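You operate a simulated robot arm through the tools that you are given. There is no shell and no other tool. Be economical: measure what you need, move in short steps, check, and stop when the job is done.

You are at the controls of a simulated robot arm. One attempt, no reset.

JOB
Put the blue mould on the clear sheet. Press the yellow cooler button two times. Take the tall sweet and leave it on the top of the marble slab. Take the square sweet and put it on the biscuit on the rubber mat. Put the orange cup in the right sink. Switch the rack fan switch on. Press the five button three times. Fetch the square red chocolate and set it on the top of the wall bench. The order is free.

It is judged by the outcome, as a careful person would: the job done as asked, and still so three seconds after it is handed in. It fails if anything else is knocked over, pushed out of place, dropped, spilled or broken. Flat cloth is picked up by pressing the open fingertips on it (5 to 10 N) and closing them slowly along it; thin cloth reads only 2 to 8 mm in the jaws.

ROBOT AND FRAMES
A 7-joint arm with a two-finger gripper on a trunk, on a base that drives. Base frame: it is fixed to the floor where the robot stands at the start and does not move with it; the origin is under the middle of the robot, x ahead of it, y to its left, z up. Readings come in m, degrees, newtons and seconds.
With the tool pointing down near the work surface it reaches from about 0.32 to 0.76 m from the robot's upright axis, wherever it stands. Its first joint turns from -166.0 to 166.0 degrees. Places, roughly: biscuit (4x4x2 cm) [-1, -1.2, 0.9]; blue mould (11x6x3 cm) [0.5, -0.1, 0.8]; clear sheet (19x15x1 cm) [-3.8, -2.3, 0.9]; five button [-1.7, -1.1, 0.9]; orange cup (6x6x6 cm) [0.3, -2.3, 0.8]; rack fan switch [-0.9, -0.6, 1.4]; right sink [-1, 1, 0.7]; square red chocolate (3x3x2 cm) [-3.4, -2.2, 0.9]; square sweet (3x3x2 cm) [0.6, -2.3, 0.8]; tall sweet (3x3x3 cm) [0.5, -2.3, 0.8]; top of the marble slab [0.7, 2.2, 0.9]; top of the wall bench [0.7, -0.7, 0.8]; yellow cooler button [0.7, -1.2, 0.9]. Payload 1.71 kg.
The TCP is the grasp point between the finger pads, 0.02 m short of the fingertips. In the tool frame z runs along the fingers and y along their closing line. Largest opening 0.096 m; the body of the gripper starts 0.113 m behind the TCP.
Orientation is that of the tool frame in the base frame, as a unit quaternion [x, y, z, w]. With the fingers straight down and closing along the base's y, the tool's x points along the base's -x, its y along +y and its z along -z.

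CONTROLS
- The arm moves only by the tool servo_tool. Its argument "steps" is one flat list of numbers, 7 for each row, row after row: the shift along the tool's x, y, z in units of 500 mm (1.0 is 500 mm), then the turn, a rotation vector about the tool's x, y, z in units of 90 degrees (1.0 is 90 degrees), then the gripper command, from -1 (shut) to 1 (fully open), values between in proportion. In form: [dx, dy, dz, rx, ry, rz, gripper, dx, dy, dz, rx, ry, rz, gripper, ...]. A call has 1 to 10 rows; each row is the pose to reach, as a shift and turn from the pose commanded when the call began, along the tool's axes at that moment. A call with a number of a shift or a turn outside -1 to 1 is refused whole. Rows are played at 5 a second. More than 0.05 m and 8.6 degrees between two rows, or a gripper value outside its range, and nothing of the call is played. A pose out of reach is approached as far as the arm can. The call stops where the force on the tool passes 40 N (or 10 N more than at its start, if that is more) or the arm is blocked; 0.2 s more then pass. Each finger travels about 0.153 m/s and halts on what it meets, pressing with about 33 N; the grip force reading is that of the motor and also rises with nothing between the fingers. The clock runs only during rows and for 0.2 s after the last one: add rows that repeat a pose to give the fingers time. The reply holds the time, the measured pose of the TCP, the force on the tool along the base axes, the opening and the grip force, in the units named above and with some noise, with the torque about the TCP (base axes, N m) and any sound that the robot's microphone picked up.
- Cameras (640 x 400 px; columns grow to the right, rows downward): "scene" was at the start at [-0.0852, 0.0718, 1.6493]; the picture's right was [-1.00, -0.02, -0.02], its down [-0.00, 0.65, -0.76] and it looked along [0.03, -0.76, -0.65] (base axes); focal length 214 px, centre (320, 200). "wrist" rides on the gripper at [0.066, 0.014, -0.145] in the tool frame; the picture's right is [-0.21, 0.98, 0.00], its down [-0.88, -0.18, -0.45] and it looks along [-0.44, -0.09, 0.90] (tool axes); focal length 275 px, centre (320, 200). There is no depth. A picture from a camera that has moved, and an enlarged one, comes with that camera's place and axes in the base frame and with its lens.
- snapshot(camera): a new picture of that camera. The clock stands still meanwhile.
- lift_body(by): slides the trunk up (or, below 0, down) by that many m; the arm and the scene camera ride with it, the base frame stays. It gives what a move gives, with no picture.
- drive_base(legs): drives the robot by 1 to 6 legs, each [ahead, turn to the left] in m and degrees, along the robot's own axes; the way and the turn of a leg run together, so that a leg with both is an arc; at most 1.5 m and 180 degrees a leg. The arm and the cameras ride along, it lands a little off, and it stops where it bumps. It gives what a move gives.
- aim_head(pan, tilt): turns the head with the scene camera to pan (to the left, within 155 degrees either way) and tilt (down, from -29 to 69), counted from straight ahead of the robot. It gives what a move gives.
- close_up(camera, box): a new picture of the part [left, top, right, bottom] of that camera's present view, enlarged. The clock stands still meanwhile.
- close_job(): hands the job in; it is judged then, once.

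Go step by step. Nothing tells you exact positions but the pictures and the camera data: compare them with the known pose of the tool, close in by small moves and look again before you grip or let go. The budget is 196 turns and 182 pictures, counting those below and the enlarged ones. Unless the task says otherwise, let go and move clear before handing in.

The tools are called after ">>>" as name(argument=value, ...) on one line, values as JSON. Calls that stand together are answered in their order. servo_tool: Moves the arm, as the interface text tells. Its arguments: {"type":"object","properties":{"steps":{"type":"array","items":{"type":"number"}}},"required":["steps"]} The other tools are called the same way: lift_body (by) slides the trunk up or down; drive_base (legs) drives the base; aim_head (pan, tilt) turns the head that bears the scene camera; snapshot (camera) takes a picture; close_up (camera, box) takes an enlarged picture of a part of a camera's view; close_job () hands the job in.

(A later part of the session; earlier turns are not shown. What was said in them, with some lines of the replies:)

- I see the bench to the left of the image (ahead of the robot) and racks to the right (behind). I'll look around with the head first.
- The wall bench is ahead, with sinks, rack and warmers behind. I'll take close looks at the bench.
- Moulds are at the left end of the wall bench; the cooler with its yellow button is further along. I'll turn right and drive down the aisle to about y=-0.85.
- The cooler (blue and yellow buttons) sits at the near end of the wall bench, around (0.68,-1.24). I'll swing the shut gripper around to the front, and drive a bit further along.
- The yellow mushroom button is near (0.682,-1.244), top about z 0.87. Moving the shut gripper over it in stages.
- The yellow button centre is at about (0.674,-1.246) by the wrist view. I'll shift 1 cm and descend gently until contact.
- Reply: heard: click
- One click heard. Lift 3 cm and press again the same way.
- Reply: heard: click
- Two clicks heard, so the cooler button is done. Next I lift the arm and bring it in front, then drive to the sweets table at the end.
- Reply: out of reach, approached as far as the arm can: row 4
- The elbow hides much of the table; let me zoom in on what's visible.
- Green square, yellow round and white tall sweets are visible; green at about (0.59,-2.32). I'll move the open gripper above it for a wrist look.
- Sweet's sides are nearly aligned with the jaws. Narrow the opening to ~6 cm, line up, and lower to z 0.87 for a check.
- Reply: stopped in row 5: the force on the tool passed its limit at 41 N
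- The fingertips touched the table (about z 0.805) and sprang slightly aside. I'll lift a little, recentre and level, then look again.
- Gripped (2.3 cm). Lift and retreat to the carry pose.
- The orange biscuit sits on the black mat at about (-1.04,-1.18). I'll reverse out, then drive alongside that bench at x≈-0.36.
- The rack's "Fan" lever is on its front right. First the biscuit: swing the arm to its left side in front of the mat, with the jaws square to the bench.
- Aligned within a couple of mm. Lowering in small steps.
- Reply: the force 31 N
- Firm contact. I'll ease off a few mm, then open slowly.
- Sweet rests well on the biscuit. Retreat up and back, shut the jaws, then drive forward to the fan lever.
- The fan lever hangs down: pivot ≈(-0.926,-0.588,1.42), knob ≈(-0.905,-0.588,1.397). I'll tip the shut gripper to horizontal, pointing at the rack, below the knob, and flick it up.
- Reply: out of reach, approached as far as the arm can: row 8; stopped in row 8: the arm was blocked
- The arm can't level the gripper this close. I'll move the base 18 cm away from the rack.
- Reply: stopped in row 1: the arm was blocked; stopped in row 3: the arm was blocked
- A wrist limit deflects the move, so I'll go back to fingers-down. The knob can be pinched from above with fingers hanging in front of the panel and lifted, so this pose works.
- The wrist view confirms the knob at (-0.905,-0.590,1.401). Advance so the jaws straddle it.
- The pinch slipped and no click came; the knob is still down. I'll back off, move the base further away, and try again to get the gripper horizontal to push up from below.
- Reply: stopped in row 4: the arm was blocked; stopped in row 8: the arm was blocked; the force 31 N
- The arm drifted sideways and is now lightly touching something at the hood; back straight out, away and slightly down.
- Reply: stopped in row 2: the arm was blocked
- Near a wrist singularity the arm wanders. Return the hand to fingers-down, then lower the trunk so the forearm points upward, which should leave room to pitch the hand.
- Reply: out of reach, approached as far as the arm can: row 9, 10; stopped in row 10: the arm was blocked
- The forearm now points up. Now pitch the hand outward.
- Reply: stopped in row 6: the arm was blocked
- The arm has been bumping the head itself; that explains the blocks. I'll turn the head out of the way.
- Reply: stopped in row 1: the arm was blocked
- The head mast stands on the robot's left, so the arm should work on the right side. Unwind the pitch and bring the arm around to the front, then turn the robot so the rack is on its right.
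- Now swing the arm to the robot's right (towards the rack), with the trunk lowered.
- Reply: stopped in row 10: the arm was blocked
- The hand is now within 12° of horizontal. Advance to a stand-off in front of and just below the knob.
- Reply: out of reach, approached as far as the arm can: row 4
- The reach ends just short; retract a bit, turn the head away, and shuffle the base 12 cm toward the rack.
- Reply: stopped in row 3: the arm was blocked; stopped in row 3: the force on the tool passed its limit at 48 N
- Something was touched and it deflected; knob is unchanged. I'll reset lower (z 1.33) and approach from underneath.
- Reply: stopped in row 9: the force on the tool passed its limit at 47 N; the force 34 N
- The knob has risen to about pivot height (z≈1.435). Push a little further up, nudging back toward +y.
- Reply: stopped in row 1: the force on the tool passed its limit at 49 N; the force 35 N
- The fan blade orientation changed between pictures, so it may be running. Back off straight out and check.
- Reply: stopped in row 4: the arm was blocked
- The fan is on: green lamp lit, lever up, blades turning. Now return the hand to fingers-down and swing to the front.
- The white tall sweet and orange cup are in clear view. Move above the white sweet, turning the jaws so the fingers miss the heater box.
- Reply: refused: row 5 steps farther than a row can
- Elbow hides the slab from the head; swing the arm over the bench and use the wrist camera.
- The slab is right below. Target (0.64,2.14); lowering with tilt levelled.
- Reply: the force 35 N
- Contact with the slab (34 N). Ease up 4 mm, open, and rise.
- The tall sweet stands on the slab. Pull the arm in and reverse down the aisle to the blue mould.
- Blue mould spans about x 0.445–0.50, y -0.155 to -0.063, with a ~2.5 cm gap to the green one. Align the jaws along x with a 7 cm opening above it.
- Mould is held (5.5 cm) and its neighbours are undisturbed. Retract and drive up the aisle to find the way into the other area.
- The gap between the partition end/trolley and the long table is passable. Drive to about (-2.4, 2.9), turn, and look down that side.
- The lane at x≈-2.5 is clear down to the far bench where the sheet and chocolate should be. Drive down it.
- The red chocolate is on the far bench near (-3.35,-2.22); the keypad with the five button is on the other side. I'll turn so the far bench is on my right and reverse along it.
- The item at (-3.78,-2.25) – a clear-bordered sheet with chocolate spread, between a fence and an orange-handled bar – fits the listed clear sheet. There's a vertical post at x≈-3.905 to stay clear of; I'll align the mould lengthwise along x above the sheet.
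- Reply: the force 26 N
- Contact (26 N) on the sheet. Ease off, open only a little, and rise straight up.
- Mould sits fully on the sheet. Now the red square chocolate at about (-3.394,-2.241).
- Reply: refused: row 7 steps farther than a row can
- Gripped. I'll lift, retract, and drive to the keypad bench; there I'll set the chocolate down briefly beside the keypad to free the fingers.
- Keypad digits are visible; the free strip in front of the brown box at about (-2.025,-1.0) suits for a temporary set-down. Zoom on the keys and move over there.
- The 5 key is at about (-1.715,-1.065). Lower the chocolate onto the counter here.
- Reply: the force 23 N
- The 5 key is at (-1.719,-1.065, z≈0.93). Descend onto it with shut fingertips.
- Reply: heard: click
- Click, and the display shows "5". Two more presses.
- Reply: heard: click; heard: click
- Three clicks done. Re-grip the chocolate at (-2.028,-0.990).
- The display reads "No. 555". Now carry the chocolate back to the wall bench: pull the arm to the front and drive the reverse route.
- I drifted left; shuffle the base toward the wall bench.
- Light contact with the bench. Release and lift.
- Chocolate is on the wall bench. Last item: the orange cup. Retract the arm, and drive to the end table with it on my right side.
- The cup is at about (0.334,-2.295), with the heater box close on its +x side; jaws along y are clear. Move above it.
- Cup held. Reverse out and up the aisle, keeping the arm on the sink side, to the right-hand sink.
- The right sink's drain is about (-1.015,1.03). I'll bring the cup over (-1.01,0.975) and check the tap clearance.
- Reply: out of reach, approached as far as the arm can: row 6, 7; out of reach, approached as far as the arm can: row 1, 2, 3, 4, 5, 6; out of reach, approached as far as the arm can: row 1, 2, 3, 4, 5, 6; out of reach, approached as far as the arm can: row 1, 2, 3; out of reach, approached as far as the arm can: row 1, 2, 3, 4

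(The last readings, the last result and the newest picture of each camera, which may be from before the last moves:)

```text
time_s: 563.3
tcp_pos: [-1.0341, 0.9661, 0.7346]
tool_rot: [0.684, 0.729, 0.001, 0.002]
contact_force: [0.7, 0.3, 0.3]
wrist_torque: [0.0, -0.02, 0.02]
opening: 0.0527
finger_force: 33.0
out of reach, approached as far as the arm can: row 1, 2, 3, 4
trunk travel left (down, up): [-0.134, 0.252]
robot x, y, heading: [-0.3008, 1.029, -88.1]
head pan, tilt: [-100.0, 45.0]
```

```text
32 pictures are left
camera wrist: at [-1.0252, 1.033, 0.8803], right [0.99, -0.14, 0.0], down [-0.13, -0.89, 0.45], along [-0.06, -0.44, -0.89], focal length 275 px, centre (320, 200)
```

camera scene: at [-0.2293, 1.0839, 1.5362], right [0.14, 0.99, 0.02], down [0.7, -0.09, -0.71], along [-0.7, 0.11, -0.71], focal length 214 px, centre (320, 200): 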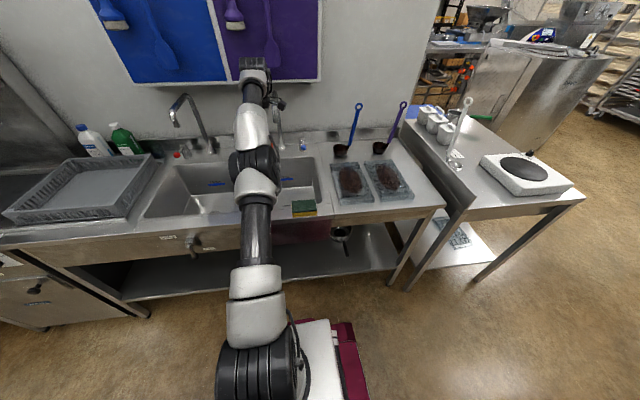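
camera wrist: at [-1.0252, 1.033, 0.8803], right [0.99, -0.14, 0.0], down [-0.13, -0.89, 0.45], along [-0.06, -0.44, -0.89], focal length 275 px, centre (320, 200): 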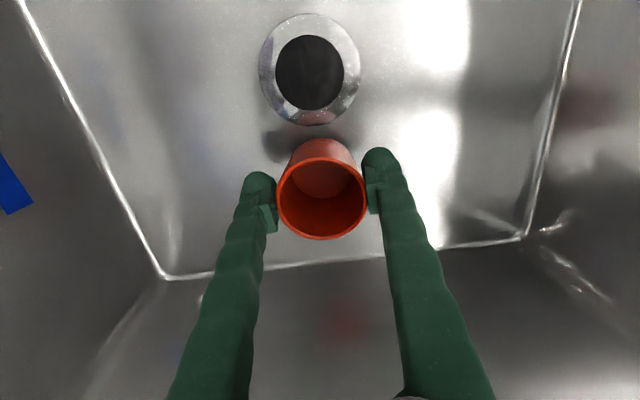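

>>> servo_tool(steps=[0, 0.02, 0.01, 0, 0, 0, -1, 0, 0.02, 0.02, 0, 0, 0, -1, 0, 0.02, 0.03, 0, 0, 0, -1, 0, 0.02, 0.04, 0, 0, 0, -1, 0, 0.02, 0.05, 0, 0, 0, -1])

>>> snapshot(camera="wrist")

```text
time_s: 564.5
tcp_pos: [-1.032, 0.9661, 0.7155]
tool_rot: [0.683, 0.73, -0.004, -0.002]
contact_force: [4.5, 1.0, 34.8]
wrist_torque: [-0.73, -0.06, 0.07]
opening: 0.0525
finger_force: 32.6
out of reach, approached as far as the arm can: row 1, 2, 3, 4, 5
trunk travel left (down, up): [-0.134, 0.252]
robot x, y, heading: [-0.2985, 1.0304, -88.1]
head pan, tilt: [-100.0, 45.0]
```

```text
31 pictures are left
camera wrist: at [-1.0219, 1.0323, 0.8611], right [0.99, -0.14, -0.01], down [-0.12, -0.89, 0.45], along [-0.07, -0.44, -0.89], focal length 275 px, centre (320, 200)
```

wrist: 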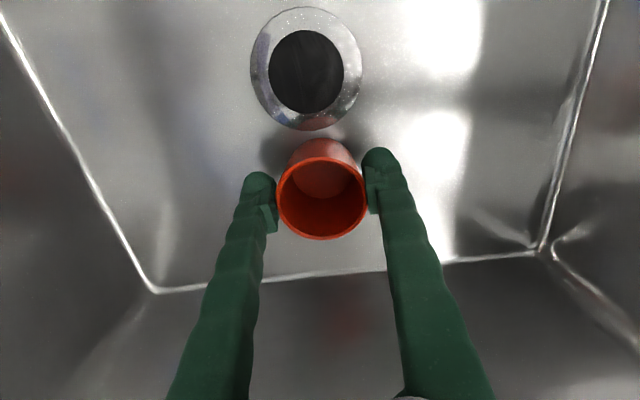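

Contact with the sink floor (35 N), clear of the drain. Ease up 4–5 mm, open, then rise.

>>> servo_tool(steps=[0, 0, -0.009, 0, 0, 0, -1, 0, 0, -0.009, 0, 0, 0, 0.2, 0, 0, -0.009, 0, 0, 0, 0.5, 0, 0, -0.009, 0, 0, 0, 0.6, 0, 0, -0.06, 0, 0, 0, 0.6, 0, 0, -0.14, 0, 0, 0, 0.6, 0, 0, -0.22, 0, 0, 0, 0.6])

>>> snapshot(camera="wrist")

```text
time_s: 566.1
tcp_pos: [-1.0359, 0.9638, 0.8188]
tool_rot: [0.683, 0.73, 0.001, 0.002]
contact_force: [0.6, -0.2, -0.6]
wrist_torque: [0.0, 0.0, 0.01]
opening: 0.0767
finger_force: 0.1
out of reach, approached as far as the arm can: row 5, 6, 7
trunk travel left (down, up): [-0.134, 0.252]
robot x, y, heading: [-0.2939, 1.0333, -88.1]
head pan, tilt: [-100.0, 45.0]
```

```text
30 pictures are left
camera wrist: at [-1.0273, 1.0309, 0.9647], right [0.99, -0.14, 0.0], down [-0.13, -0.89, 0.45], along [-0.06, -0.44, -0.9], focal length 275 px, centre (320, 200)
```

wrist: 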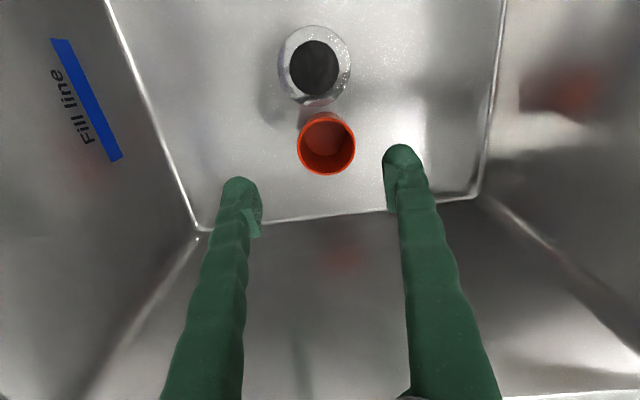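

The cup stands upright in the right sink. Lift clear and retract.

>>> servo_tool(steps=[0, 0, -0.09, 0, 0, 0, 0.6, 0, 0.03, -0.18, 0, 0, 0, 0.6, 0, 0.06, -0.26, 0, 0, 0, 0.6, 0, 0.1, -0.34, 0, 0, 0, 0.6, 0, 0.16, -0.4, 0, 0, 0, 0.6, 0, 0.24, -0.44, 0, 0, 0, 0.6, 0, 0.32, -0.48, 0, 0, 0, 0.6, 0, 0.4, -0.52, 0, 0, 0, 0.6, 0, 0.48, -0.56, 0, 0, 0, 0.6, 0, 0.56, -0.6, 0, 0, 0, 0.6])

>>> snapshot(camera="scene")

>>> aim_head(pan=-40, tilt=30)

>>> snapshot(camera="scene")

```text
time_s: 568.3
tcp_pos: [-0.9489, 0.9925, 1.1517]
tool_rot: [0.684, 0.729, 0.0, 0.004]
contact_force: [-0.8, -0.4, -0.8]
wrist_torque: [-0.01, -0.06, -0.03]
opening: 0.0767
finger_force: 0.0
out of reach, approached as far as the arm can: row 2, 3, 4, 5, 6, 7, 8, 9, 10
trunk travel left (down, up): [-0.134, 0.252]
robot x, y, heading: [-0.2962, 1.0289, -87.9]
head pan, tilt: [-100.0, 45.0]
```

```text
29 pictures are left
camera scene: at [-0.2275, 1.089, 1.5359], right [0.14, 0.99, 0.01], down [0.7, -0.09, -0.71], along [-0.7, 0.11, -0.71], focal length 214 px, centre (320, 200)
```

scene: 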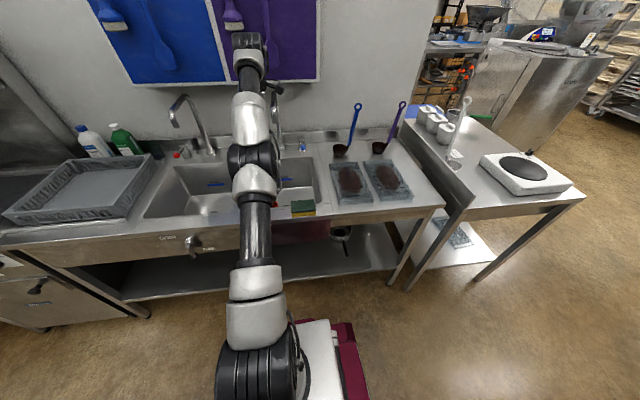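

```text
time_s: 569.6
tcp_pos: [-0.9484, 0.9886, 1.155]
tool_rot: [0.684, 0.73, 0.0, 0.002]
contact_force: [0.4, -0.2, -0.9]
wrist_torque: [-0.01, 0.07, -0.03]
opening: 0.0769
finger_force: 0.1
trunk travel left (down, up): [-0.134, 0.252]
robot x, y, heading: [-0.3002, 1.0297, -88.0]
head pan, tilt: [-40.0, 30.0]
```

```text
28 pictures are left
camera scene: at [-0.1997, 1.0003, 1.5573], right [-0.79, 0.62, 0.01], down [0.31, 0.41, -0.86], along [-0.53, -0.67, -0.51], focal length 214 px, centre (320, 200)
```

scene: 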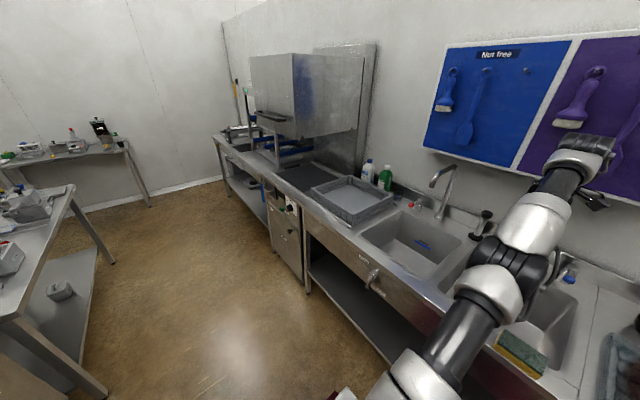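

Everything has been placed, pressed and switched, and the gripper is open and clear above the sink. I'm handing in.

>>> close_job()

```text
The job is handed in.
```

I did all eight tasks and handed the job in.

- **Blue mould:** it lies on the sheet at about (-3.78, -2.25). The sheet there has a clear border with chocolate spread on it, and I took it as the clear sheet because its place and size matched.
- **Yellow cooler button:** pressed twice, with a click each time.
- **Tall sweet:** standing on the marble slab.
- **Square sweet:** on the biscuit on the rubber mat.
- **Orange cup:** upright in the right sink, clear of the drain.
- **Rack fan switch:** on. The lever is up, the green lamp is lit and the blades are turning. While reaching for it, the gripper touched the hood next to the rack. Nothing looked moved in later pictures.
- **Five button:** pressed three times; the display reads "No. 555".
- **Red chocolate:** on top of the wall bench. On the way I set it down on the keypad bench to free the gripper for the button.
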